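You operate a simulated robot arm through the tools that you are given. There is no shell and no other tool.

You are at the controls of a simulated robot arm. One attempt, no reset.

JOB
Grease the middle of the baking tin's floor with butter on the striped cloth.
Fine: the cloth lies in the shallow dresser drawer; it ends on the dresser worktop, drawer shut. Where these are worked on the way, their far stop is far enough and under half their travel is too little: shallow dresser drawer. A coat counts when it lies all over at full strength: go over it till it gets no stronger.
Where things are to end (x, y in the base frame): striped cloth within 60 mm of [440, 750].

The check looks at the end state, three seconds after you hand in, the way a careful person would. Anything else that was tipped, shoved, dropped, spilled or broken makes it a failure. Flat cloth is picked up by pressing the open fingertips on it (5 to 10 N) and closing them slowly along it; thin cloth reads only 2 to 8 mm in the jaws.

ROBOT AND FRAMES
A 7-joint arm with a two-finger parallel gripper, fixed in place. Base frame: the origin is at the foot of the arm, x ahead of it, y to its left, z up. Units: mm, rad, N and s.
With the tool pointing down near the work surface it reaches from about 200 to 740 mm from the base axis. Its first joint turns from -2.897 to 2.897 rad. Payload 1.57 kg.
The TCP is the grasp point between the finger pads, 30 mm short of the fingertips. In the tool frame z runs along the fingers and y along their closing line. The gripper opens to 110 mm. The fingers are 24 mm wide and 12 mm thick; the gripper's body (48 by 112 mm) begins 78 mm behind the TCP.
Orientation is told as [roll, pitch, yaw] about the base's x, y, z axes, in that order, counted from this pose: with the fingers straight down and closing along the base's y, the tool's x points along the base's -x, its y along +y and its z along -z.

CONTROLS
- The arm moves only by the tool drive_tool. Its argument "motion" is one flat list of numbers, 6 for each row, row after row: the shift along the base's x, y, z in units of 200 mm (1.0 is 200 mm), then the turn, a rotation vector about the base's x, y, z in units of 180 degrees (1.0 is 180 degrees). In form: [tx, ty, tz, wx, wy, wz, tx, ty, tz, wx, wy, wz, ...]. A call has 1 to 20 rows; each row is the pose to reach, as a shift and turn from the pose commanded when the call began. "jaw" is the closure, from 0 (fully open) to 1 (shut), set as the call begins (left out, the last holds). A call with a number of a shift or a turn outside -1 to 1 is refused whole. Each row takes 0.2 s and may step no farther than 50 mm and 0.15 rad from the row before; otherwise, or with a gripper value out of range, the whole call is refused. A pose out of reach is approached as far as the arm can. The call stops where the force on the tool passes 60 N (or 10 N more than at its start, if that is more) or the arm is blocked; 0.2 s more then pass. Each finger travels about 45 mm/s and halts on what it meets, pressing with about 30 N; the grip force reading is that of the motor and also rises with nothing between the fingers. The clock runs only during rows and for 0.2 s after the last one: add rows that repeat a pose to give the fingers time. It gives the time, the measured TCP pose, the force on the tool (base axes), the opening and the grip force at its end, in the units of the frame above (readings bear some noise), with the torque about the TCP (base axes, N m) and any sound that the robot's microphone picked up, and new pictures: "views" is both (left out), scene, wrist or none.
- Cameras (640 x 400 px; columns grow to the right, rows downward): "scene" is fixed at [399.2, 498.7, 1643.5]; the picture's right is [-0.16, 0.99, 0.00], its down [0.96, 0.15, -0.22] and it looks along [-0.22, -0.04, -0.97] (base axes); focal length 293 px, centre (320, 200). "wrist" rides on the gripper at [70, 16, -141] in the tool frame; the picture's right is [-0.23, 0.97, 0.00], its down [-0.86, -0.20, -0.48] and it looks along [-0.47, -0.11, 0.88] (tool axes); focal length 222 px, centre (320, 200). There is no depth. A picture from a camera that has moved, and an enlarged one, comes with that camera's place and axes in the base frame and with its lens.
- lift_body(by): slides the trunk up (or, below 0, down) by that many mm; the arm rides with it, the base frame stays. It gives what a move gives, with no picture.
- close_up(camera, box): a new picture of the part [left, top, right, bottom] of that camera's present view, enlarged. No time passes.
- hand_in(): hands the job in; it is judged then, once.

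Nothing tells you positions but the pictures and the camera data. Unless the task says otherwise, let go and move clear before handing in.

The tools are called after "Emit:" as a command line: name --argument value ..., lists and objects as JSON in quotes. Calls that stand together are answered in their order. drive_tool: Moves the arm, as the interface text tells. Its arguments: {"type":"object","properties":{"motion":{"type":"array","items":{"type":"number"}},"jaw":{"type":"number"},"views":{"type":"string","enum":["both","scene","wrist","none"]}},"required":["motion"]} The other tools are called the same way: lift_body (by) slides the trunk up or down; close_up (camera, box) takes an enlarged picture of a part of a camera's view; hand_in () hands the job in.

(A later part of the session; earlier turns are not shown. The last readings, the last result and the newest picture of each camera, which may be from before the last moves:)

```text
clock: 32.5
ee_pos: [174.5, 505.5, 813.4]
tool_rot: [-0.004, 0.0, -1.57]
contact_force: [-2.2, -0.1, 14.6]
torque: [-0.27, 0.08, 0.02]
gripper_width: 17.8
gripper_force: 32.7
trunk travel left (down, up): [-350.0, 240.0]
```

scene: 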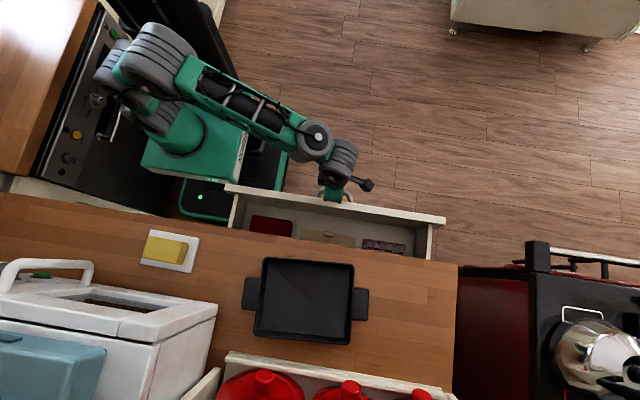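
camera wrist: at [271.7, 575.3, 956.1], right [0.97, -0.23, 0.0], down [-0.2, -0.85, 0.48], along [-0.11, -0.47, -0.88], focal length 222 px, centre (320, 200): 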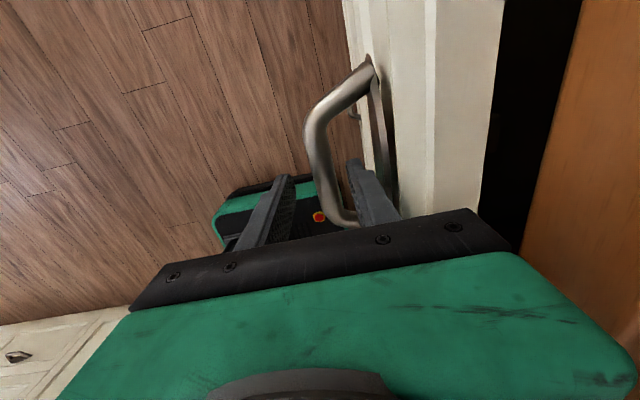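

The drawer opens smoothly and I can see folded cloths inside. Continue pulling.

Emit:
drive_tool --motion '[-0.08, 0, 0, 0, 0, 0, -0.16, 0, 0, 0, 0, 0, -0.24, 0, 0, 0, 0, 0, -0.32, 0, 0, 0, 0, 0, -0.4, 0, 0, 0, 0, 0, -0.48, 0, 0, 0, 0, 0, -0.56, 0, 0, 0, 0, 0, -0.56, 0, 0, 0, 0, 0]' --views "scene"

```text
clock: 34.4
ee_pos: [124.9, 504.3, 813.9]
tool_rot: [-0.001, 0.0, -1.57]
contact_force: [-2.4, 13.0, 20.9]
torque: [0.67, 0.06, -0.16]
gripper_width: 17.5
gripper_force: 32.4
out of reach, approached as far as the arm can: row 4, 5, 6, 7, 8
trunk travel left (down, up): [-350.0, 240.0]
```

scene: 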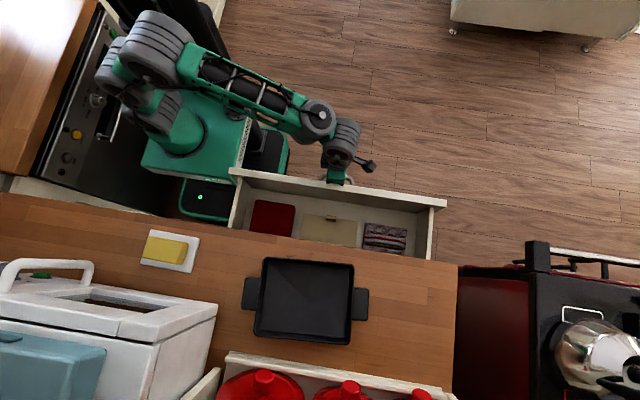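

About 200 mm out now and the striped cloth is visible at the right of the drawer. The arm's reach limits this posture, so I'll loosen the jaw and turn the tool 30° to hook the bar and pull on to the stop.

Emit:
drive_tool --motion '[0, 0, 0, 0, 0, 0, 0, 0, 0, 0, 0, 0, 0, 0, 0, 0, 0, 0, 0, 0, 0, 0, 0, 0.043, 0, 0, 0, 0, 0, 0.086, 0, 0, 0, 0, 0, 0.129, 0, 0, 0, 0, 0, 0.167]' --jaw 0.6 --views "none"

Emit:
drive_tool --motion '[-0.08, 0, 0, 0, 0, 0, -0.16, 0, 0, 0, 0, 0, -0.24, 0, 0, 0, 0, 0, -0.32, 0, 0, 0, 0, 0, -0.4, 0, 0, 0, 0, 0, -0.48, 0, 0, 0, 0, 0, -0.48, 0, 0, 0, 0, 0]' --views "scene"

```text
clock: 36.0
ee_pos: [127.9, 503.0, 814.5]
tool_rot: [-0.007, -0.002, -1.047]
contact_force: [0.7, 0.0, 0.2]
torque: [-0.03, 0.02, -0.01]
gripper_width: 44.0
gripper_force: 0.0
trunk travel left (down, up): [-350.0, 240.0]
```

```text
clock: 37.5
ee_pos: [33.3, 505.3, 815.0]
tool_rot: [-0.005, -0.003, -1.044]
contact_force: [0.0, -0.4, -0.9]
torque: [-0.02, -0.02, -0.01]
gripper_width: 44.1
gripper_force: 0.0
trunk travel left (down, up): [-350.0, 240.0]
```

scene: 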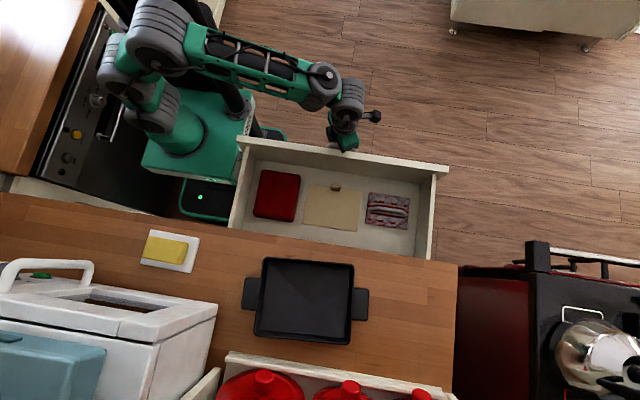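

The drawer is now about 280 mm out and all the contents are visible. I'll pull a bit more to find the far stop.

Emit:
drive_tool --motion '[-0.06, 0, 0, 0, 0, 0, -0.12, 0, 0, 0, 0, 0, -0.18, 0, 0, 0, 0, 0, -0.24, 0, 0, 0, 0, 0, -0.3, 0, 0, 0, 0, 0]' --views "scene"

```text
clock: 38.8
ee_pos: [-28.2, 503.6, 815.8]
tool_rot: [-0.005, -0.002, -1.045]
contact_force: [0.0, -0.4, 0.1]
torque: [0.0, -0.01, 0.0]
gripper_width: 43.8
gripper_force: 0.1
trunk travel left (down, up): [-350.0, 240.0]
```

scene: 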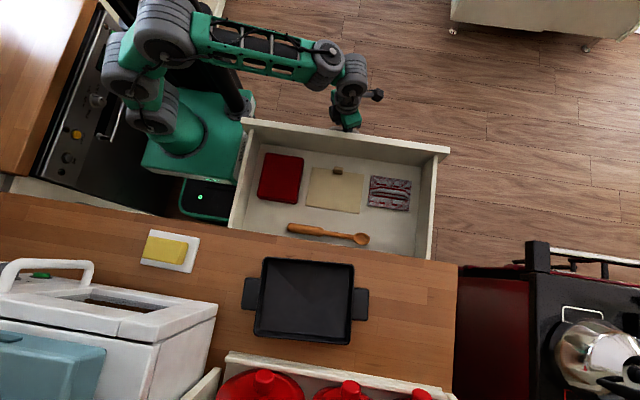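

The drawer is ~345 mm out. Inside: a red folded item, a beige board/pad with a clip, the striped cloth on the right, and a wooden spoon at the back. Let me look closely.

Emit:
close_up --camera "scene" --box '[220, 100, 460, 260]'

Emit:
close_up --camera "scene" --box '[340, 150, 440, 230]'

Emit:
close_up --camera "wrist" --box '[0, 0, 640, 400]'

```text
2.50 times, centred on (340, 180) of scene
camera zoom: at [399.2, 498.7, 1643.5], right [-0.16, 0.99, 0.0], down [0.96, 0.15, -0.22], along [-0.22, -0.04, -0.97], focal length 733 px, centre (270, 250)
```

zoom: 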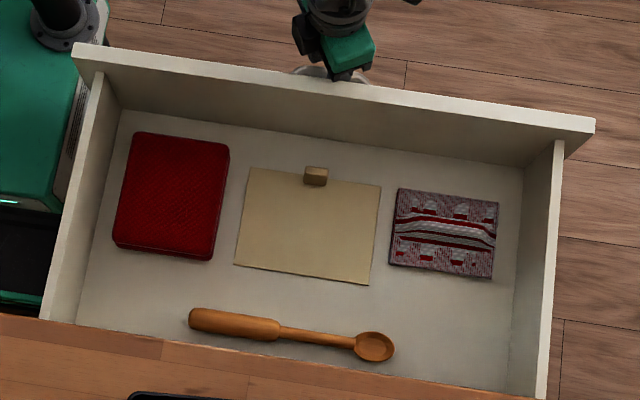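

```text
5.00 times, centred on (390, 190) of scene
camera zoom: at [399.2, 498.7, 1643.5], right [-0.16, 0.99, 0.0], down [0.96, 0.15, -0.22], along [-0.22, -0.04, -0.97], focal length 1466 px, centre (-30, 250)
```

zoom: 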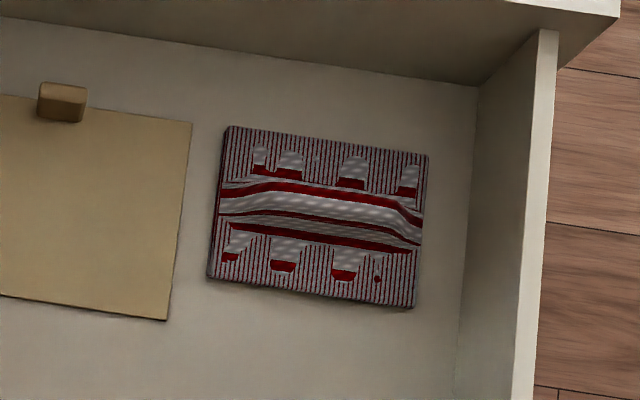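

```text
1.00 times, centred on (320, 200) of wrist (not enlarged: the box is as wide or as high as the picture)
camera zoom: at [-48.4, 572.9, 956.1], right [0.96, 0.29, 0.0], down [0.26, -0.84, 0.48], along [0.14, -0.46, -0.88], focal length 222 px, centre (320, 200)
```

zoom: 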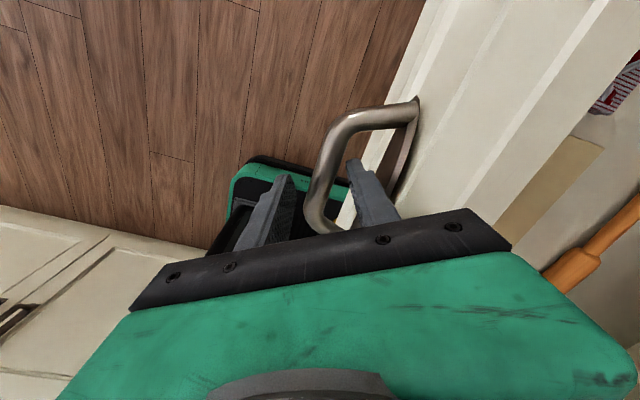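

The striped cloth (about 120 × 95 mm) lies flat around (139, 677) with a ridge along y. I'll lift off the handle and move above the cloth.

Emit:
drive_tool --motion '[0, 0, 0.15, 0, 0, 0, 0, 0, 0.35, 0, 0, 0, 0, 0, 0.55, 0, 0, 0, 0, 0, 0.75, 0, 0, 0]' --jaw 0.6 --views "none"

Emit:
drive_tool --motion '[0.15, 0.12, 0, 0, 0, 0, 0.3, 0.27, 0, 0, 0, 0, 0.45, 0.42, 0, 0, 0, 0, 0.6, 0.57, 0, 0, 0, 0, 0.75, 0.7, 0, 0, 0, 0, 0.8, 0.75, 0, 0, 0, 0]' --views "both"

```text
clock: 39.8
ee_pos: [-27.8, 502.6, 963.9]
tool_rot: [-0.006, -0.002, -1.046]
contact_force: [-0.1, 0.8, -0.1]
torque: [-0.01, 0.02, -0.01]
gripper_width: 43.8
gripper_force: 0.0
trunk travel left (down, up): [-350.0, 240.0]
```

```text
clock: 41.1
ee_pos: [130.7, 634.7, 954.8]
tool_rot: [-0.004, -0.003, -1.046]
contact_force: [0.0, 0.7, -0.4]
torque: [-0.01, -0.03, -0.01]
gripper_width: 44.1
gripper_force: 0.1
out of reach, approached as far as the arm can: row 5, 6
trunk travel left (down, up): [-350.0, 240.0]
camera wrist: at [111.1, 704.7, 1096.2], right [0.96, 0.29, 0.0], down [0.26, -0.84, 0.48], along [0.14, -0.46, -0.88], focal length 222 px, centre (320, 200)
```

scene: 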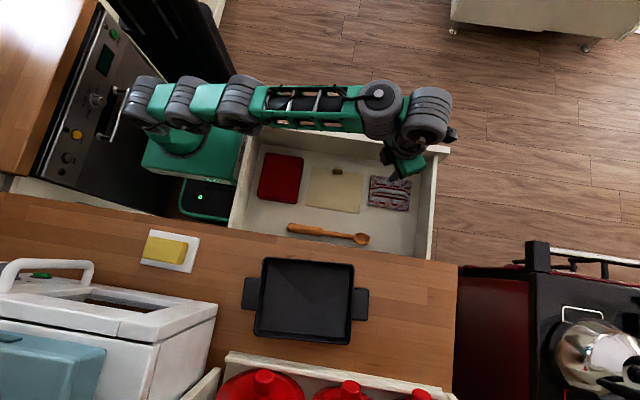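
wrist: 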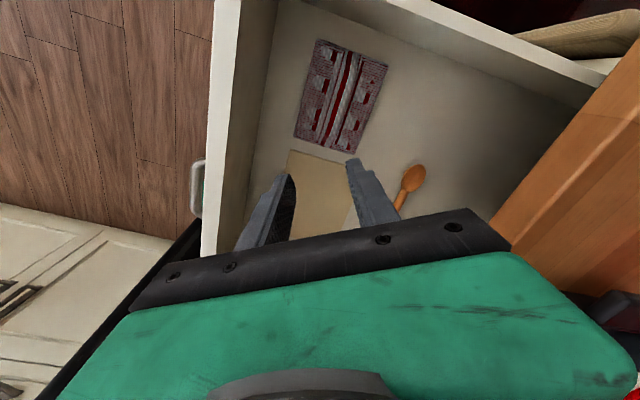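

The arm is near full stretch at this height; reach should improve lower down. I'll descend toward the cloth and look again.

Emit:
drive_tool --motion '[0, 0.0, -0.15, 0, 0, -0.02, 0.02, 0.06, -0.3, 0, 0, -0.04, 0.04, 0.14, -0.42, 0, 0, -0.06, 0.055, 0.22, -0.52, 0, 0, -0.083, 0.055, 0.235, -0.52, 0, 0, -0.083]' --jaw 0.3 --views "both"

```text
clock: 42.4
ee_pos: [142.7, 663.2, 849.0]
tool_rot: [-0.006, -0.003, -1.311]
contact_force: [0.3, 0.3, 0.4]
torque: [0.03, -0.02, 0.03]
gripper_width: 77.0
gripper_force: 0.1
out of reach, approached as far as the arm can: row 3, 4, 5
trunk travel left (down, up): [-350.0, 240.0]
camera wrist: at [140.2, 736.2, 989.5], right [1.0, 0.03, 0.0], down [0.03, -0.88, 0.48], along [0.01, -0.48, -0.88], focal length 222 px, centre (320, 200)
```

scene: 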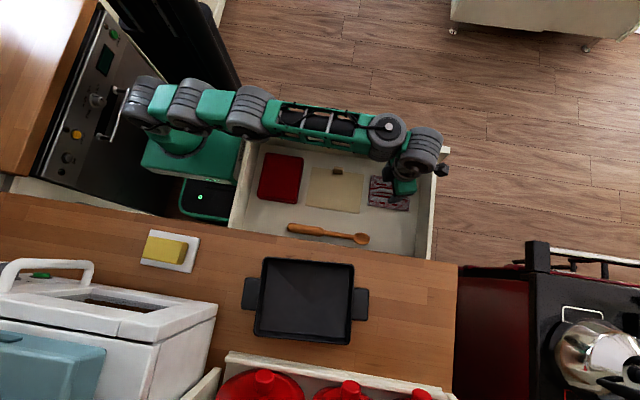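
wrist: 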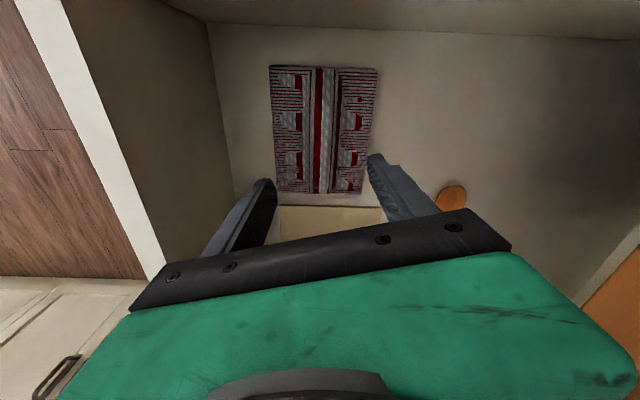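

The cloth spans about x 91–194, y 617–746 with its ridge at x ≈ 142. I'll open the jaw to ~60 mm and descend over it, staying just above.

Emit:
drive_tool --motion '[0, 0, -0.1, 0, 0, 0, 0, 0.02, -0.2, 0, 0, 0, 0, 0.04, -0.25, 0, 0, 0, 0, 0.045, -0.25, 0, 0, 0]' --jaw 0.45 --views "wrist"

```text
clock: 43.4
ee_pos: [142.9, 671.7, 799.9]
tool_rot: [-0.008, -0.003, -1.306]
contact_force: [0.6, -0.4, 0.2]
torque: [-0.02, 0.01, -0.04]
gripper_width: 60.4
gripper_force: 0.1
trunk travel left (down, up): [-350.0, 240.0]
camera wrist: at [140.7, 745.1, 940.3], right [1.0, 0.03, 0.0], down [0.03, -0.88, 0.48], along [0.01, -0.48, -0.88], focal length 222 px, centre (320, 200)
```

wrist: 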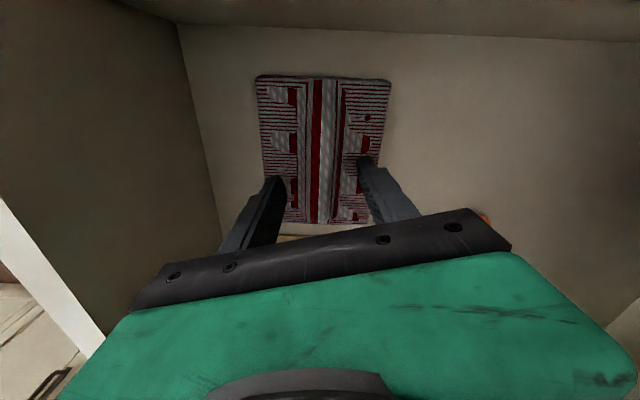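

Fingers straddle the ridge. Descending in small steps to feel contact.

Emit:
drive_tool --motion '[0, 0, -0.02, 0, 0, 0, 0, 0, -0.04, 0, 0, 0, 0, 0, -0.05, 0, 0, 0]' --views "none"

Emit:
drive_tool --motion '[0, 0, -0.015, 0, 0, 0, 0, 0, -0.025, 0, 0, 0]' --views "none"

```text
clock: 44.1
ee_pos: [141.4, 672.0, 790.3]
tool_rot: [-0.004, -0.002, -1.306]
contact_force: [-0.4, -0.5, 0.6]
torque: [0.02, 0.0, -0.01]
gripper_width: 60.6
gripper_force: 0.0
trunk travel left (down, up): [-350.0, 240.0]
```

```text
clock: 44.8
ee_pos: [142.0, 671.4, 789.2]
tool_rot: [-0.001, 0.005, -1.307]
contact_force: [2.5, -3.1, 21.8]
torque: [-0.08, -0.26, 0.01]
gripper_width: 60.3
gripper_force: 0.1
trunk travel left (down, up): [-350.0, 240.0]
```

Contact at z ≈ 789 with 22 N; I'll ease up to within 5–10 N.

Emit:
drive_tool --motion '[0, 0, 0.0115, 0, 0, 0, 0, 0, 0.0115, 0, 0, 0]' --views "none"

```text
clock: 45.4
ee_pos: [141.5, 671.5, 788.2]
tool_rot: [-0.004, 0.0, -1.308]
contact_force: [1.5, 4.0, 21.9]
torque: [0.18, -0.36, -0.07]
gripper_width: 60.6
gripper_force: 0.0
trunk travel left (down, up): [-350.0, 240.0]
```

Emit:
drive_tool --motion '[0, 0, 0.008, 0, 0, 0, 0, 0, 0.008, 0, 0, 0]' --views "none"

```text
clock: 46.0
ee_pos: [141.2, 672.2, 788.5]
tool_rot: [-0.003, -0.002, -1.308]
contact_force: [2.4, 6.4, 17.1]
torque: [0.32, -0.44, 0.07]
gripper_width: 60.5
gripper_force: 0.0
trunk travel left (down, up): [-350.0, 240.0]
```

Emit:
drive_tool --motion '[0, 0, 0.01, 0, 0, 0, 0, 0, 0.01, 0, 0, 0]' --views "none"

```text
clock: 46.5
ee_pos: [141.0, 671.5, 789.8]
tool_rot: [-0.006, -0.006, -1.306]
contact_force: [-1.3, 2.9, 7.4]
torque: [0.2, -0.19, 0.15]
gripper_width: 60.6
gripper_force: 0.0
trunk travel left (down, up): [-350.0, 240.0]
```

7 N: good. Now I'll close the jaw slowly in steps.

Emit:
drive_tool --motion '[0, 0, 0, 0, 0, 0, 0, 0, 0, 0, 0, 0]' --jaw 0.53 --views "none"

Emit:
drive_tool --motion '[0, 0, 0, 0, 0, 0, 0, 0, 0, 0, 0, 0]' --jaw 0.61 --views "wrist"

```text
clock: 47.1
ee_pos: [142.7, 672.3, 790.2]
tool_rot: [-0.006, -0.005, -1.309]
contact_force: [1.6, 0.0, 2.6]
torque: [0.02, -0.13, -0.06]
gripper_width: 52.7
gripper_force: 0.7
trunk travel left (down, up): [-350.0, 240.0]
```

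```text
clock: 47.8
ee_pos: [141.6, 671.6, 789.5]
tool_rot: [-0.004, -0.003, -1.308]
contact_force: [0.2, 0.1, 0.1]
torque: [0.01, -0.01, -0.03]
gripper_width: 42.9
gripper_force: 0.4
trunk travel left (down, up): [-350.0, 240.0]
camera wrist: at [140.5, 744.8, 930.7], right [1.0, 0.03, 0.0], down [0.03, -0.88, 0.48], along [0.01, -0.48, -0.88], focal length 222 px, centre (320, 200)
```

wrist: 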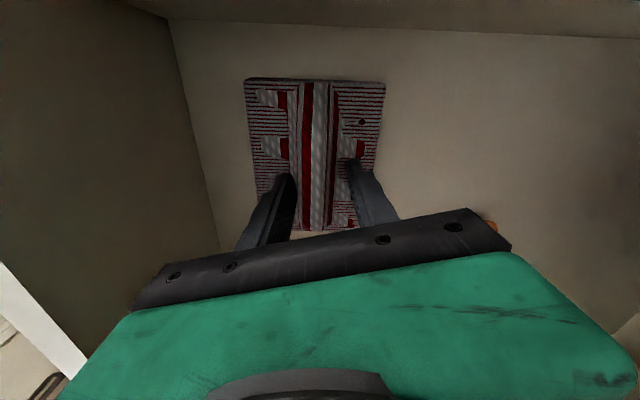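

Contact has eased off; I'll press back to 5–10 N before closing further.

Emit:
drive_tool --motion '[0, 0, -0.008, 0, 0, 0, 0, 0, -0.008, 0, 0, 0]' --views "none"

```text
clock: 48.4
ee_pos: [142.3, 672.6, 789.7]
tool_rot: [-0.005, 0.0, -1.308]
contact_force: [-1.2, 0.2, 1.2]
torque: [0.0, -0.04, -0.01]
gripper_width: 43.2
gripper_force: 0.3
trunk travel left (down, up): [-350.0, 240.0]
```

Emit:
drive_tool --motion '[0, 0, -0.008, 0, 0, 0, 0, 0, -0.008, 0, 0, 0]' --views "none"

```text
clock: 49.0
ee_pos: [142.8, 673.0, 788.7]
tool_rot: [-0.003, -0.001, -1.309]
contact_force: [-0.7, -1.2, 9.5]
torque: [0.03, -0.21, -0.03]
gripper_width: 42.9
gripper_force: 0.0
trunk travel left (down, up): [-350.0, 240.0]
```

Emit:
drive_tool --motion '[0, 0, 0, 0, 0, 0]' --jaw 0.66 --views "none"

Emit:
drive_tool --motion '[0, 0, -0.002, 0, 0, 0]' --jaw 0.71 --views "none"

Emit:
drive_tool --motion '[0, 0, -0.002, 0, 0, 0]' --jaw 0.76 --views "wrist"

```text
clock: 49.4
ee_pos: [141.7, 670.9, 788.7]
tool_rot: [-0.005, -0.001, -1.307]
contact_force: [0.4, 0.0, 10.2]
torque: [0.06, -0.24, -0.01]
gripper_width: 42.7
gripper_force: 3.2
trunk travel left (down, up): [-350.0, 240.0]
```

```text
clock: 49.8
ee_pos: [141.3, 672.5, 789.4]
tool_rot: [-0.003, 0.001, -1.307]
contact_force: [0.8, 1.9, 15.7]
torque: [0.04, -0.27, -0.1]
gripper_width: 42.7
gripper_force: 5.9
trunk travel left (down, up): [-350.0, 240.0]
```

```text
clock: 50.1
ee_pos: [141.2, 671.8, 788.7]
tool_rot: [-0.005, 0.001, -1.306]
contact_force: [-0.4, 5.6, 21.2]
torque: [0.1, -0.27, -0.12]
gripper_width: 42.4
gripper_force: 9.1
trunk travel left (down, up): [-350.0, 240.0]
camera wrist: at [140.4, 744.0, 929.9], right [1.0, 0.03, 0.0], down [0.03, -0.88, 0.48], along [0.01, -0.48, -0.88], focal length 222 px, centre (320, 200)
```

wrist: 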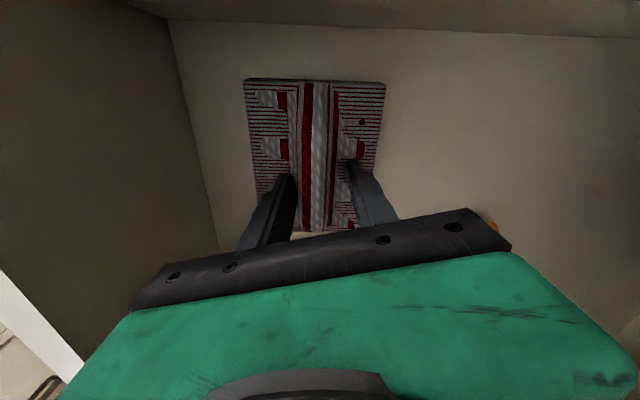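

The pressing force has risen and friction holds the fingers. I'll ease up slightly and keep closing.

Emit:
drive_tool --motion '[0, 0, 0.008, 0, 0, 0, 0, 0, 0.008, 0, 0, 0]' --views "none"

Emit:
drive_tool --motion '[0, 0, 0.004, 0, 0, 0, 0, 0, 0.004, 0, 0, 0]' --views "none"

```text
clock: 50.8
ee_pos: [142.7, 671.3, 789.3]
tool_rot: [-0.004, 0.0, -1.307]
contact_force: [0.0, 7.2, 16.5]
torque: [0.38, -0.41, -0.01]
gripper_width: 42.0
gripper_force: 8.4
trunk travel left (down, up): [-350.0, 240.0]
```

```text
clock: 51.4
ee_pos: [141.5, 671.7, 790.2]
tool_rot: [-0.005, -0.004, -1.305]
contact_force: [-1.1, 1.4, 13.1]
torque: [0.3, -0.45, -0.04]
gripper_width: 41.4
gripper_force: 8.7
trunk travel left (down, up): [-350.0, 240.0]
```

Emit:
drive_tool --motion '[0, 0, 0.006, 0, 0, 0, 0, 0, 0.006, 0, 0, 0]' --views "none"

Emit:
drive_tool --motion '[0, 0, 0, 0, 0, 0, 0, 0, 0, 0, 0, 0]' --views "wrist"

```text
clock: 52.0
ee_pos: [141.1, 670.3, 789.0]
tool_rot: [-0.005, -0.003, -1.307]
contact_force: [-3.4, -2.9, 7.0]
torque: [0.17, -0.24, -0.08]
gripper_width: 40.2
gripper_force: 7.5
trunk travel left (down, up): [-350.0, 240.0]
```

```text
clock: 52.5
ee_pos: [142.3, 671.5, 789.1]
tool_rot: [-0.006, -0.003, -1.307]
contact_force: [-0.4, -0.4, 0.5]
torque: [0.1, -0.14, -0.02]
gripper_width: 30.0
gripper_force: 1.1
trunk travel left (down, up): [-350.0, 240.0]
camera wrist: at [141.0, 744.7, 930.0], right [1.0, 0.03, 0.0], down [0.03, -0.88, 0.48], along [0.01, -0.48, -0.88], focal length 222 px, centre (320, 200)
```

wrist: 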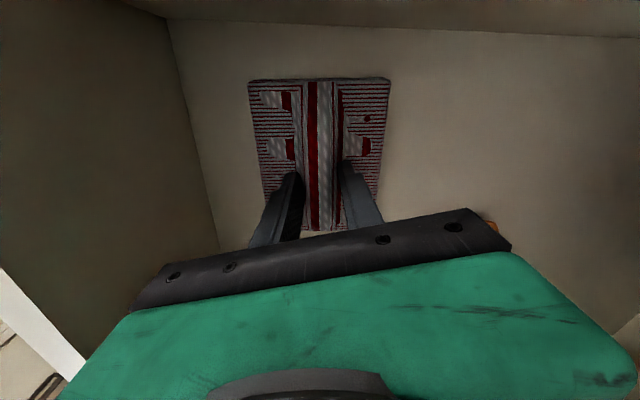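

The fingers slid in to 30 mm. I'll re-press to 5–10 N and then close fully and slowly.

Emit:
drive_tool --motion '[0, 0, -0.008, 0, 0, 0, 0, 0, -0.008, 0, 0, 0]' --views "none"

```text
clock: 53.1
ee_pos: [141.7, 671.1, 789.6]
tool_rot: [-0.004, 0.0, -1.308]
contact_force: [0.8, -1.4, 6.6]
torque: [0.18, -0.27, -0.22]
gripper_width: 28.0
gripper_force: 29.9
trunk travel left (down, up): [-350.0, 240.0]
```

Emit:
drive_tool --motion '[0, 0, 0, 0, 0, 0, 0, 0, 0, 0, 0, 0]' --jaw 0.82 --views "none"

Emit:
drive_tool --motion '[0, 0, 0, 0, 0, 0, 0, 0, 0, 0, 0, 0]' --jaw 0.87 --views "wrist"

```text
clock: 53.8
ee_pos: [141.9, 671.3, 788.7]
tool_rot: [-0.003, -0.001, -1.308]
contact_force: [1.1, -1.1, 9.0]
torque: [0.22, -0.26, -0.39]
gripper_width: 26.2
gripper_force: 30.2
trunk travel left (down, up): [-350.0, 240.0]
```

```text
clock: 54.4
ee_pos: [143.6, 671.2, 789.6]
tool_rot: [-0.003, -0.001, -1.308]
contact_force: [1.5, -1.7, 10.1]
torque: [0.16, -0.26, -0.45]
gripper_width: 26.0
gripper_force: 30.5
trunk travel left (down, up): [-350.0, 240.0]
camera wrist: at [140.3, 743.8, 929.9], right [1.0, 0.03, 0.0], down [0.03, -0.88, 0.48], along [0.01, -0.48, -0.88], focal length 222 px, centre (320, 200)
```

wrist: 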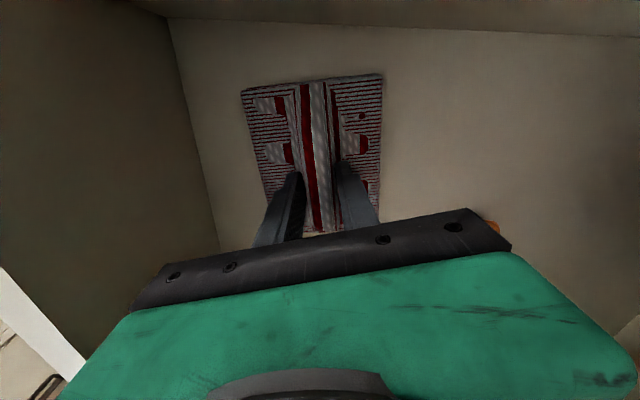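

The jaw has closed on the cloth's raised fold at 26 mm with 30 N, and the cloth turned slightly with the fingers. I'll hold and lift a little to test.

Emit:
drive_tool --motion '[0, 0, 0, 0, 0, 0, 0, 0, 0, 0, 0, 0, 0, 0, 0.05, 0, 0, 0, 0, 0, 0.1, 0, 0, 0, 0, 0, 0.15, 0, 0, 0]' --jaw 1 --views "both"

```text
clock: 55.5
ee_pos: [142.5, 671.2, 817.6]
tool_rot: [-0.005, -0.005, -1.307]
contact_force: [0.1, -0.9, -0.6]
torque: [-0.05, 0.01, -0.03]
gripper_width: 23.6
gripper_force: 30.5
trunk travel left (down, up): [-350.0, 240.0]
camera wrist: at [140.1, 743.9, 958.2], right [1.0, 0.03, 0.0], down [0.03, -0.88, 0.48], along [0.01, -0.48, -0.88], focal length 222 px, centre (320, 200)
```

scene: 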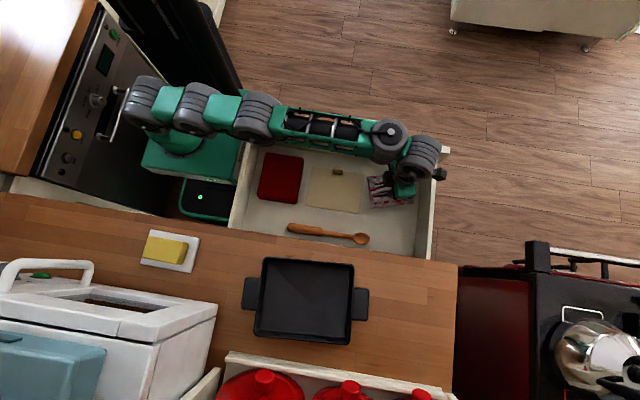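
wrist: 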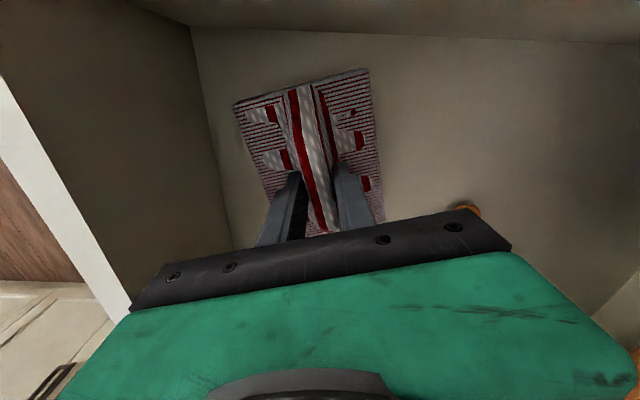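

The cloth came up with the fingers. I'll raise the trunk to bring it clear above the drawer and worktop level.

Emit:
lift_body --by 200

Emit:
close_up --camera "wrist" --box '[0, 0, 640, 400]'

Emit:
close_up --camera "scene" --box '[220, 90, 460, 260]'

```text
clock: 57.7
ee_pos: [141.4, 670.8, 1017.9]
tool_rot: [-0.004, -0.004, -1.307]
contact_force: [-0.5, 0.7, 0.4]
torque: [0.0, 0.04, 0.01]
gripper_width: 23.4
gripper_force: 29.8
trunk travel left (down, up): [-550.0, 40.0]
```

```text
1.00 times, centred on (320, 200) of wrist (not enlarged: the box is as wide or as high as the picture)
camera zoom: at [140.3, 744.0, 1158.3], right [1.0, 0.03, 0.0], down [0.03, -0.88, 0.48], along [0.01, -0.48, -0.88], focal length 222 px, centre (320, 200)
```

zoom: 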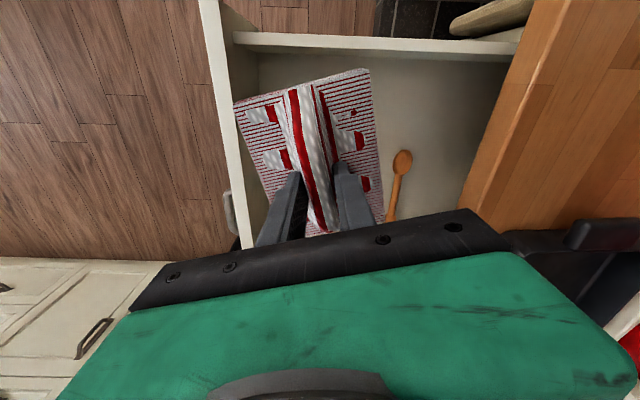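

```text
2.35 times, centred on (340, 175) of scene
camera zoom: at [399.2, 498.7, 1643.5], right [-0.16, 0.99, 0.0], down [0.96, 0.15, -0.22], along [-0.22, -0.04, -0.97], focal length 690 px, centre (273, 259)
```

zoom: 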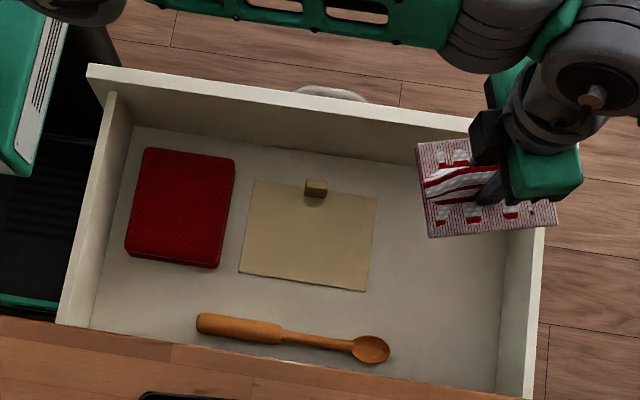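

The cloth is firmly held and clear of the drawer. Next I'll carry it to the butter (top near x 420, y 122, z ≈ 948), staying in front of the worktop clutter and high.

Emit:
drive_tool --motion '[0.09, -0.19, 0.02, 0, 0, -0.017, 0.18, -0.38, 0.05, 0, 0, -0.034, 0.27, -0.57, 0.08, 0, 0, -0.05, 0.36, -0.76, 0.1, 0, 0, -0.067, 0.45, -0.95, 0.1, 0, 0, -0.084]' --views "none"

Emit:
drive_tool --motion '[0.09, -0.19, 0.0, 0, 0, 0, 0.18, -0.38, 0.0, 0, 0, 0, 0.27, -0.57, 0.0, 0, 0, 0, 0.36, -0.76, 0.0, 0, 0, 0, 0.4, -0.9, 0.0, 0, 0, 0]' --views "scene"

```text
clock: 58.9
ee_pos: [232.7, 486.0, 1049.3]
tool_rot: [-0.006, -0.006, -1.572]
contact_force: [0.4, -0.5, 0.2]
torque: [0.01, 0.01, 0.0]
gripper_width: 23.0
gripper_force: 30.3
out of reach, approached as far as the arm can: row 5
trunk travel left (down, up): [-550.0, 40.0]
```

```text
clock: 60.1
ee_pos: [340.6, 345.6, 1056.3]
tool_rot: [-0.008, -0.01, -1.571]
contact_force: [0.5, -0.6, -1.2]
torque: [0.0, -0.01, 0.0]
gripper_width: 23.1
gripper_force: 30.3
out of reach, approached as far as the arm can: row 1, 2, 3, 4, 5
trunk travel left (down, up): [-550.0, 40.0]
```

scene: 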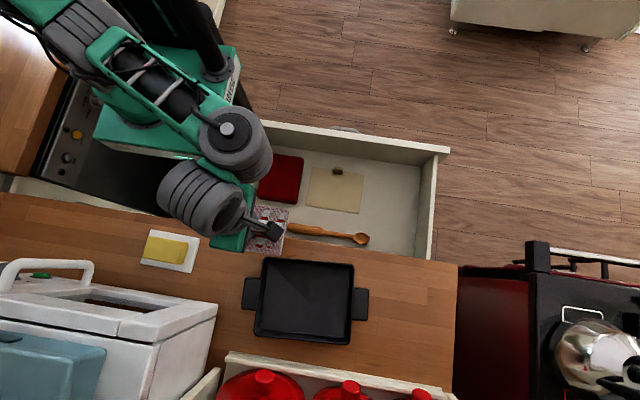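

The arm drifted outward from the path; I'll probe with a smaller move toward the butter.

Emit:
drive_tool --motion '[0.0, -0.1, 0.0, 0, 0, 0, 0.0, -0.2, 0.0, 0, 0, 0, 0.0, -0.3, 0.0, 0, 0, 0, 0, -0.3, 0, 0, 0, 0]' --views "none"

```text
clock: 61.1
ee_pos: [350.6, 300.1, 1080.8]
tool_rot: [-0.008, -0.005, -1.572]
contact_force: [-0.1, -0.6, -0.7]
torque: [0.03, 0.0, -0.01]
gripper_width: 23.3
gripper_force: 29.7
out of reach, approached as far as the arm can: row 1, 2, 3, 4
trunk travel left (down, up): [-550.0, 40.0]
```

I'll test whether a different yaw frees the motion: turn +35° and try again toward the butter.

Emit:
drive_tool --motion '[0, 0, 0, 0, 0, 0.045, 0, 0, 0, 0, 0, 0.09, 0, 0, 0, 0, 0, 0.135, 0, 0, 0, 0, 0, 0.18, 0, 0, 0, 0, 0, 0.2]' --views "none"

Emit:
drive_tool --motion '[0.0, -0.1, -0.05, 0, 0, 0, 0.0, -0.2, -0.1, 0, 0, 0, 0.0, -0.3, -0.12, 0, 0, 0, 0, -0.4, -0.12, 0, 0, 0]' --views "scene"

```text
clock: 62.3
ee_pos: [354.1, 300.4, 1082.5]
tool_rot: [-0.004, -0.004, -0.941]
contact_force: [-0.1, -0.2, -0.9]
torque: [-0.02, 0.0, 0.0]
gripper_width: 23.2
gripper_force: 29.6
trunk travel left (down, up): [-550.0, 40.0]
```

```text
clock: 63.3
ee_pos: [370.3, 231.3, 1099.0]
tool_rot: [-0.015, -0.003, -0.941]
contact_force: [-0.1, 0.8, -0.7]
torque: [0.05, 0.02, 0.02]
gripper_width: 23.2
gripper_force: 30.0
out of reach, approached as far as the arm can: row 1, 2, 3, 4
trunk travel left (down, up): [-550.0, 40.0]
```

scene: 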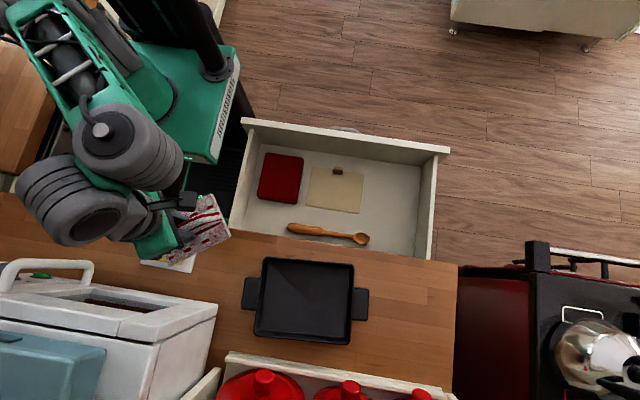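

The limit depends on height relative to the trunk: with the trunk lower, close-in positions are reachable. I'll raise the hand by arm motion, then lower the trunk.

Emit:
drive_tool --motion '[0, 0, 0.2, 0, 0, 0, 0, 0, 0.4, 0, 0, 0, 0, 0, 0.6, 0, 0, 0, 0, 0, 0.8, 0, 0, 0]' --views "none"

Emit:
lift_body --by -160

Emit:
drive_tool --motion '[0.05, -0.15, 0, 0, 0, 0, 0.1, -0.3, 0, 0, 0, 0, 0.15, -0.45, 0, 0, 0, 0, 0.15, -0.5, 0, 0, 0, 0]' --views "both"

```text
clock: 64.3
ee_pos: [370.4, 232.0, 1251.9]
tool_rot: [-0.003, 0.009, -0.946]
contact_force: [-1.2, -2.0, 0.1]
torque: [0.14, -0.15, 0.0]
gripper_width: 23.3
gripper_force: 29.5
out of reach, approached as far as the arm can: row 4
trunk travel left (down, up): [-550.0, 40.0]
```

```text
clock: 66.2
ee_pos: [375.4, 236.4, 1091.3]
tool_rot: [-0.003, 0.009, -0.943]
contact_force: [-0.5, -0.2, -0.7]
torque: [0.0, -0.02, 0.03]
gripper_width: 23.2
gripper_force: 29.7
trunk travel left (down, up): [-390.0, 200.0]
```

```text
clock: 67.2
ee_pos: [407.5, 136.0, 1089.9]
tool_rot: [-0.002, 0.01, -0.942]
contact_force: [0.3, 0.3, -0.4]
torque: [0.0, -0.01, 0.01]
gripper_width: 23.2
gripper_force: 30.1
trunk travel left (down, up): [-390.0, 200.0]
camera wrist: at [379.9, 201.3, 1232.6], right [0.92, 0.39, 0.0], down [0.34, -0.81, 0.47], along [0.18, -0.43, -0.88], focal length 222 px, centre (320, 200)
```

scene: 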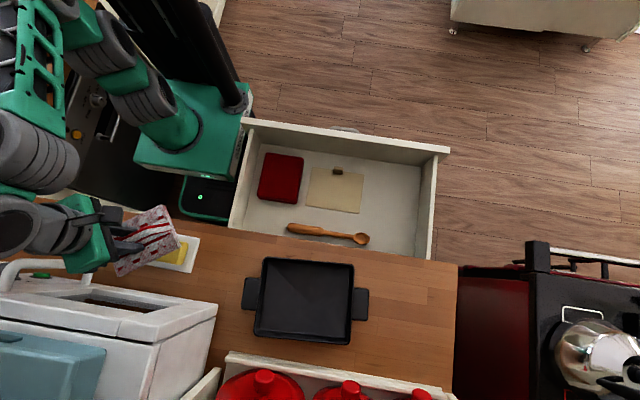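
wrist: 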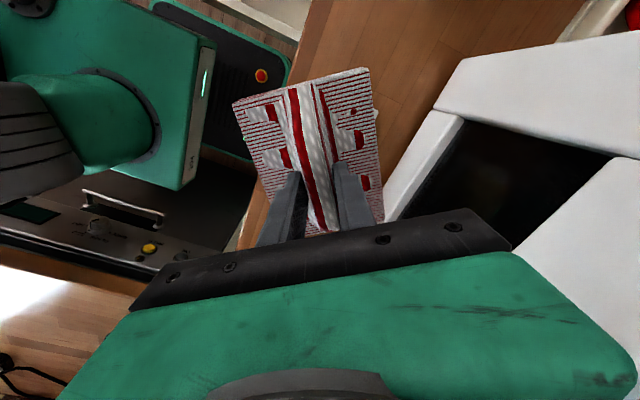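

The cloth is near the butter, next to the white bin. I'll look closer at clearances before lining up.

Emit:
close_up --camera "scene" --box '[0, 190, 240, 400]'

Emit:
close_up --camera "wrist" --box '[220, 0, 640, 260]'

```text
1.90 times, centred on (120, 295) of scene
camera zoom: at [399.2, 498.7, 1643.5], right [-0.16, 0.99, 0.0], down [0.96, 0.15, -0.22], along [-0.22, -0.04, -0.97], focal length 558 px, centre (701, 19)
```

zoom: 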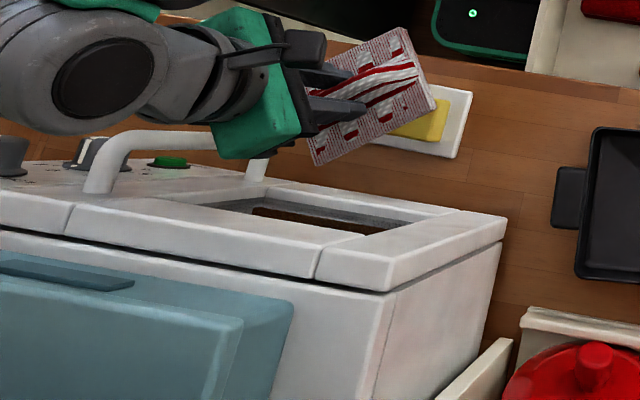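

```text
1.52 times, centred on (430, 130) of wrist
camera zoom: at [379.9, 201.3, 1232.6], right [0.92, 0.39, 0.0], down [0.34, -0.81, 0.47], along [0.18, -0.43, -0.88], focal length 338 px, centre (152, 307)
```

zoom: 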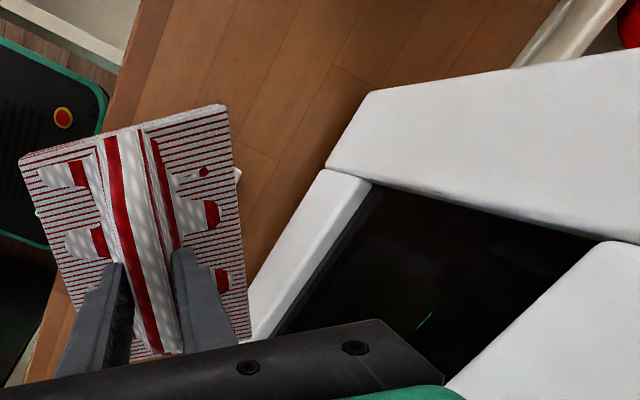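

The bin's front edge is at about x = 510, so there's room. I'll turn to yaw −90°, centre over the butter and descend partway.

Emit:
drive_tool --motion '[0.01, -0.02, 0, 0, 0, -0.04, 0.02, -0.05, 0, 0, 0, -0.08, 0.03, -0.07, 0, 0, 0, -0.12, 0.04, -0.09, 0, 0, 0, -0.16, 0.04, -0.09, 0, 0, 0, -0.2, 0.04, -0.09, -0.12, 0, 0, -0.2, 0.04, -0.09, -0.24, 0, 0, -0.2, 0.04, -0.09, -0.32, 0, 0, -0.2]' --views "both"

```text
clock: 69.0
ee_pos: [414.0, 119.4, 1028.6]
tool_rot: [0.0, 0.01, -1.572]
contact_force: [0.3, 0.1, -0.9]
torque: [-0.03, 0.03, 0.0]
gripper_width: 23.3
gripper_force: 30.1
trunk travel left (down, up): [-390.0, 200.0]
camera wrist: at [430.6, 188.3, 1168.9], right [0.97, -0.23, 0.0], down [-0.2, -0.86, 0.47], along [-0.11, -0.46, -0.88], focal length 222 px, centre (320, 200)
```

scene: 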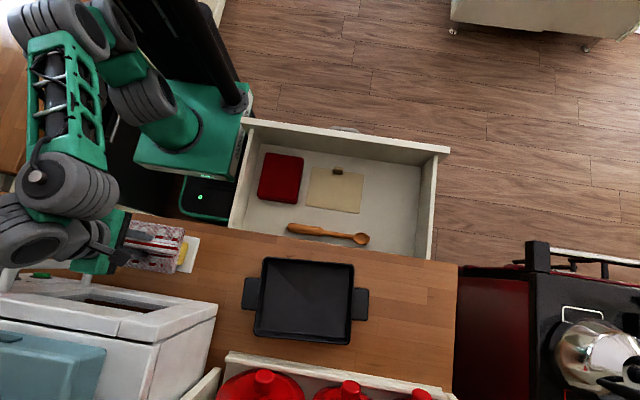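
wrist: 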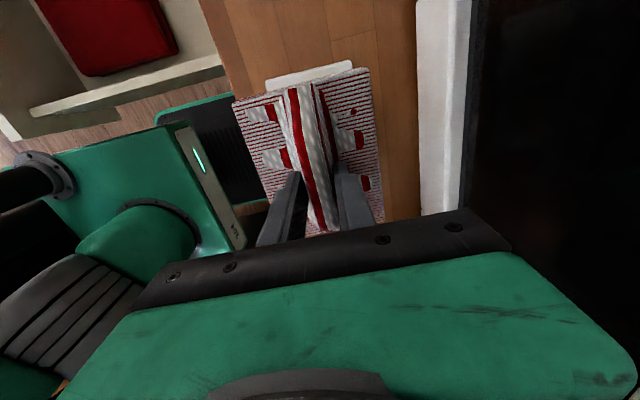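

The cloth is right above the butter plate, clear of the bin. Descending carefully.

Emit:
drive_tool --motion '[0, 0, -0.08, 0, 0, 0, 0, 0, -0.14, 0, 0, 0]' --views "none"

Emit:
drive_tool --motion '[0, 0, -0.02, 0, 0, 0, 0, 0, -0.03, 0, 0, 0]' --views "none"

```text
clock: 69.5
ee_pos: [412.6, 119.5, 1007.8]
tool_rot: [0.015, 0.019, -1.572]
contact_force: [-0.4, -0.3, 55.5]
torque: [-1.37, 0.68, -0.04]
gripper_width: 23.3
gripper_force: 29.7
trunk travel left (down, up): [-390.0, 200.0]
```

```text
clock: 69.9
ee_pos: [413.6, 120.2, 1008.1]
tool_rot: [0.024, 0.023, -1.571]
contact_force: [-3.4, -2.3, 23.6]
torque: [-0.7, 0.67, 0.01]
gripper_width: 23.3
gripper_force: 30.5
trunk travel left (down, up): [-390.0, 200.0]
stopped in row 1: the force on the tool passed its limit at 70 N (the readings are from after the stop); the commanded pose is now the measured one
```

It made contact earlier than expected (z ≈ 1008) and hard. I'll ease off at once and look.

Emit:
drive_tool --motion '[0, 0, 0.015, 0, 0, 0, 0, 0, 0.015, 0, 0, 0]' --views "both"

Emit:
close_up --camera "scene" --box '[70, 190, 230, 300]'

```text
clock: 70.5
ee_pos: [414.4, 119.8, 1007.6]
tool_rot: [0.016, 0.018, -1.57]
contact_force: [-0.9, 1.2, 10.1]
torque: [-0.16, 0.34, -0.07]
gripper_width: 23.0
gripper_force: 30.5
trunk travel left (down, up): [-390.0, 200.0]
camera wrist: at [429.9, 188.4, 1150.1], right [0.97, -0.23, 0.01], down [-0.21, -0.86, 0.46], along [-0.1, -0.45, -0.89], focal length 222 px, centre (320, 200)
```

scene: 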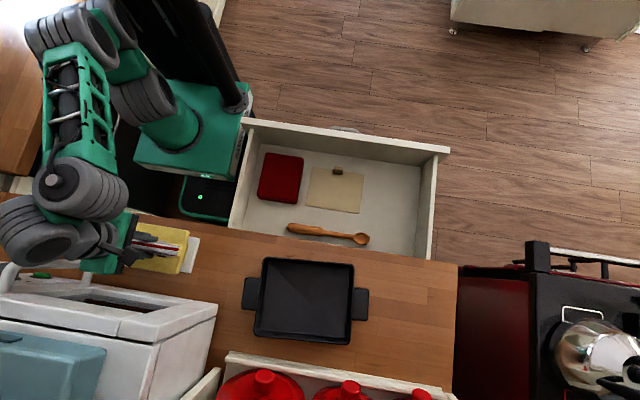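
wrist: 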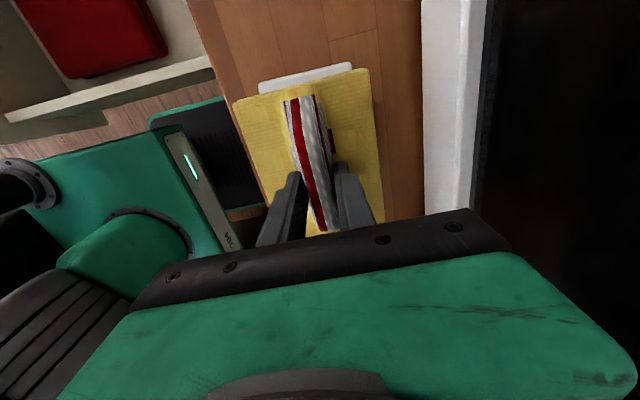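

```text
3.64 times, centred on (150, 245) of scene
camera zoom: at [399.2, 498.7, 1643.5], right [-0.16, 0.99, 0.0], down [0.96, 0.15, -0.22], along [-0.22, -0.04, -0.97], focal length 1066 px, centre (938, 36)
```

zoom: 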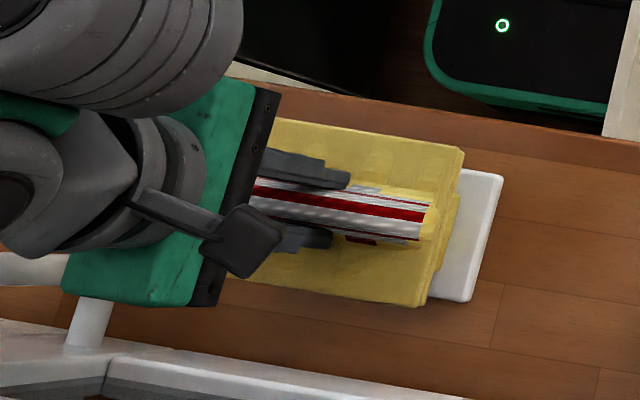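

The cloth's underside has taken on butter (it now looks yellow). I'll lift off gently and check the butter dish.

Emit:
drive_tool --motion '[0, 0, 0.05, 0, 0, 0, 0, 0, 0.15, 0, 0, 0, 0, 0, 0.3, 0, 0, 0, 0, 0, 0.45, 0, 0, 0]' --views "both"

Emit:
close_up --camera "scene" --box '[70, 190, 230, 300]'

```text
clock: 71.5
ee_pos: [415.0, 118.2, 1095.9]
tool_rot: [0.012, 0.017, -1.57]
contact_force: [0.1, 0.5, -0.3]
torque: [0.0, -0.08, 0.04]
gripper_width: 23.2
gripper_force: 29.6
trunk travel left (down, up): [-390.0, 200.0]
camera wrist: at [430.3, 185.6, 1238.6], right [0.97, -0.23, 0.01], down [-0.2, -0.86, 0.46], along [-0.1, -0.45, -0.89], focal length 222 px, centre (320, 200)
```

scene: 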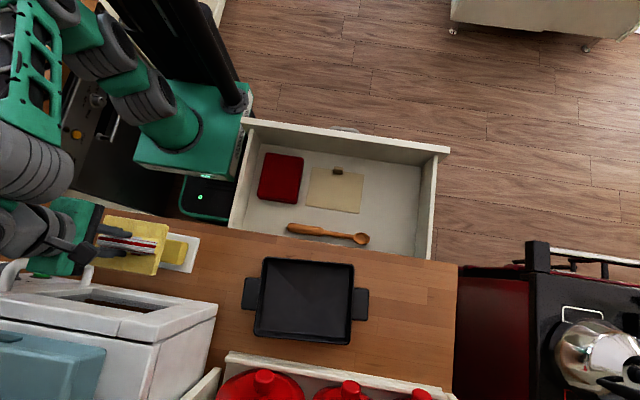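
wrist: 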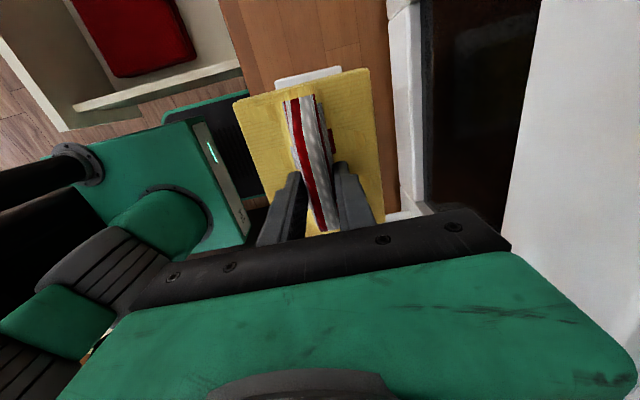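

```text
3.64 times, centred on (150, 245) of scene
camera zoom: at [399.2, 498.7, 1643.5], right [-0.16, 0.99, 0.0], down [0.96, 0.15, -0.22], along [-0.22, -0.04, -0.97], focal length 1066 px, centre (938, 36)
```

zoom: 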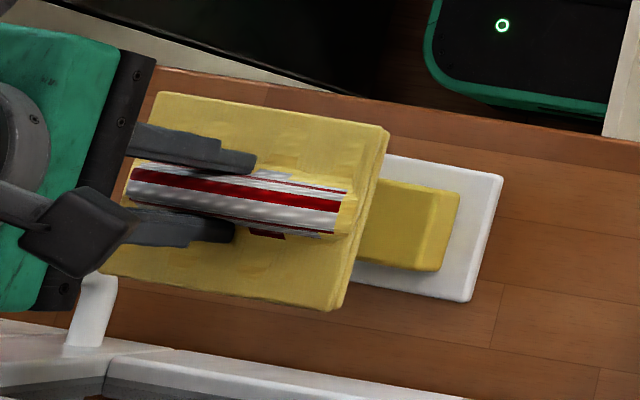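

The butter dish hasn't moved and the cloth is coated. Next, the tin: I'll raise the trunk, carry the cloth over, and turn the tool so the wrist camera can check the shelf behind the tin.

Emit:
lift_body --by 110

Emit:
drive_tool --motion '[0.0, 0.2, -0.05, 0, 0, 0.03, 0.0, 0.4, -0.1, 0, 0, 0.07, 0.0, 0.6, -0.15, 0, 0, 0.11, 0.0, 0.8, -0.2, 0, 0, 0.15, 0.0, 0.95, -0.25, 0, 0, 0.19]' --views "none"

Emit:
drive_tool --motion '[0, 0, 0, 0, 0, 0.045, 0, 0, 0, 0, 0, 0.09, 0, 0, 0, 0, 0, 0.135, 0, 0, 0, 0, 0, 0.18, 0, 0, 0, 0, 0, 0.225, 0, 0, 0, 0, 0, 0.27, 0, 0, 0, 0, 0, 0.309]' --views "both"

```text
clock: 72.9
ee_pos: [416.4, 119.3, 1207.8]
tool_rot: [0.016, 0.019, -1.57]
contact_force: [-1.1, -0.3, -0.3]
torque: [0.02, -0.02, -0.03]
gripper_width: 23.2
gripper_force: 30.4
trunk travel left (down, up): [-500.0, 90.0]
```

```text
clock: 74.1
ee_pos: [418.3, 309.2, 1157.8]
tool_rot: [0.017, 0.019, -0.972]
contact_force: [0.0, -0.6, -0.2]
torque: [0.0, -0.02, 0.03]
gripper_width: 23.3
gripper_force: 30.1
trunk travel left (down, up): [-500.0, 90.0]
```

```text
clock: 75.7
ee_pos: [416.8, 307.3, 1158.2]
tool_rot: [0.016, 0.019, -0.002]
contact_force: [-0.6, 0.0, -0.7]
torque: [0.0, -0.01, -0.01]
gripper_width: 23.2
gripper_force: 30.1
trunk travel left (down, up): [-500.0, 90.0]
camera wrist: at [350.2, 322.9, 1299.9], right [0.23, 0.97, 0.01], down [0.86, -0.21, 0.46], along [0.45, -0.1, -0.89], focal length 222 px, centre (320, 200)
```

scene: 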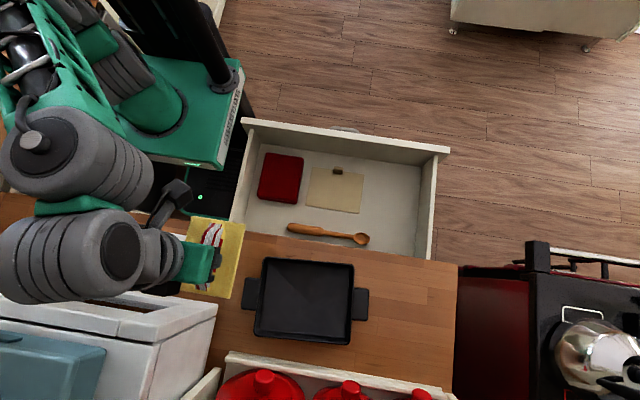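
wrist: 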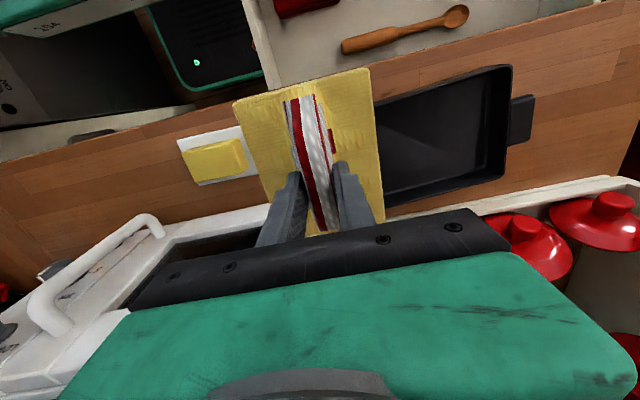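

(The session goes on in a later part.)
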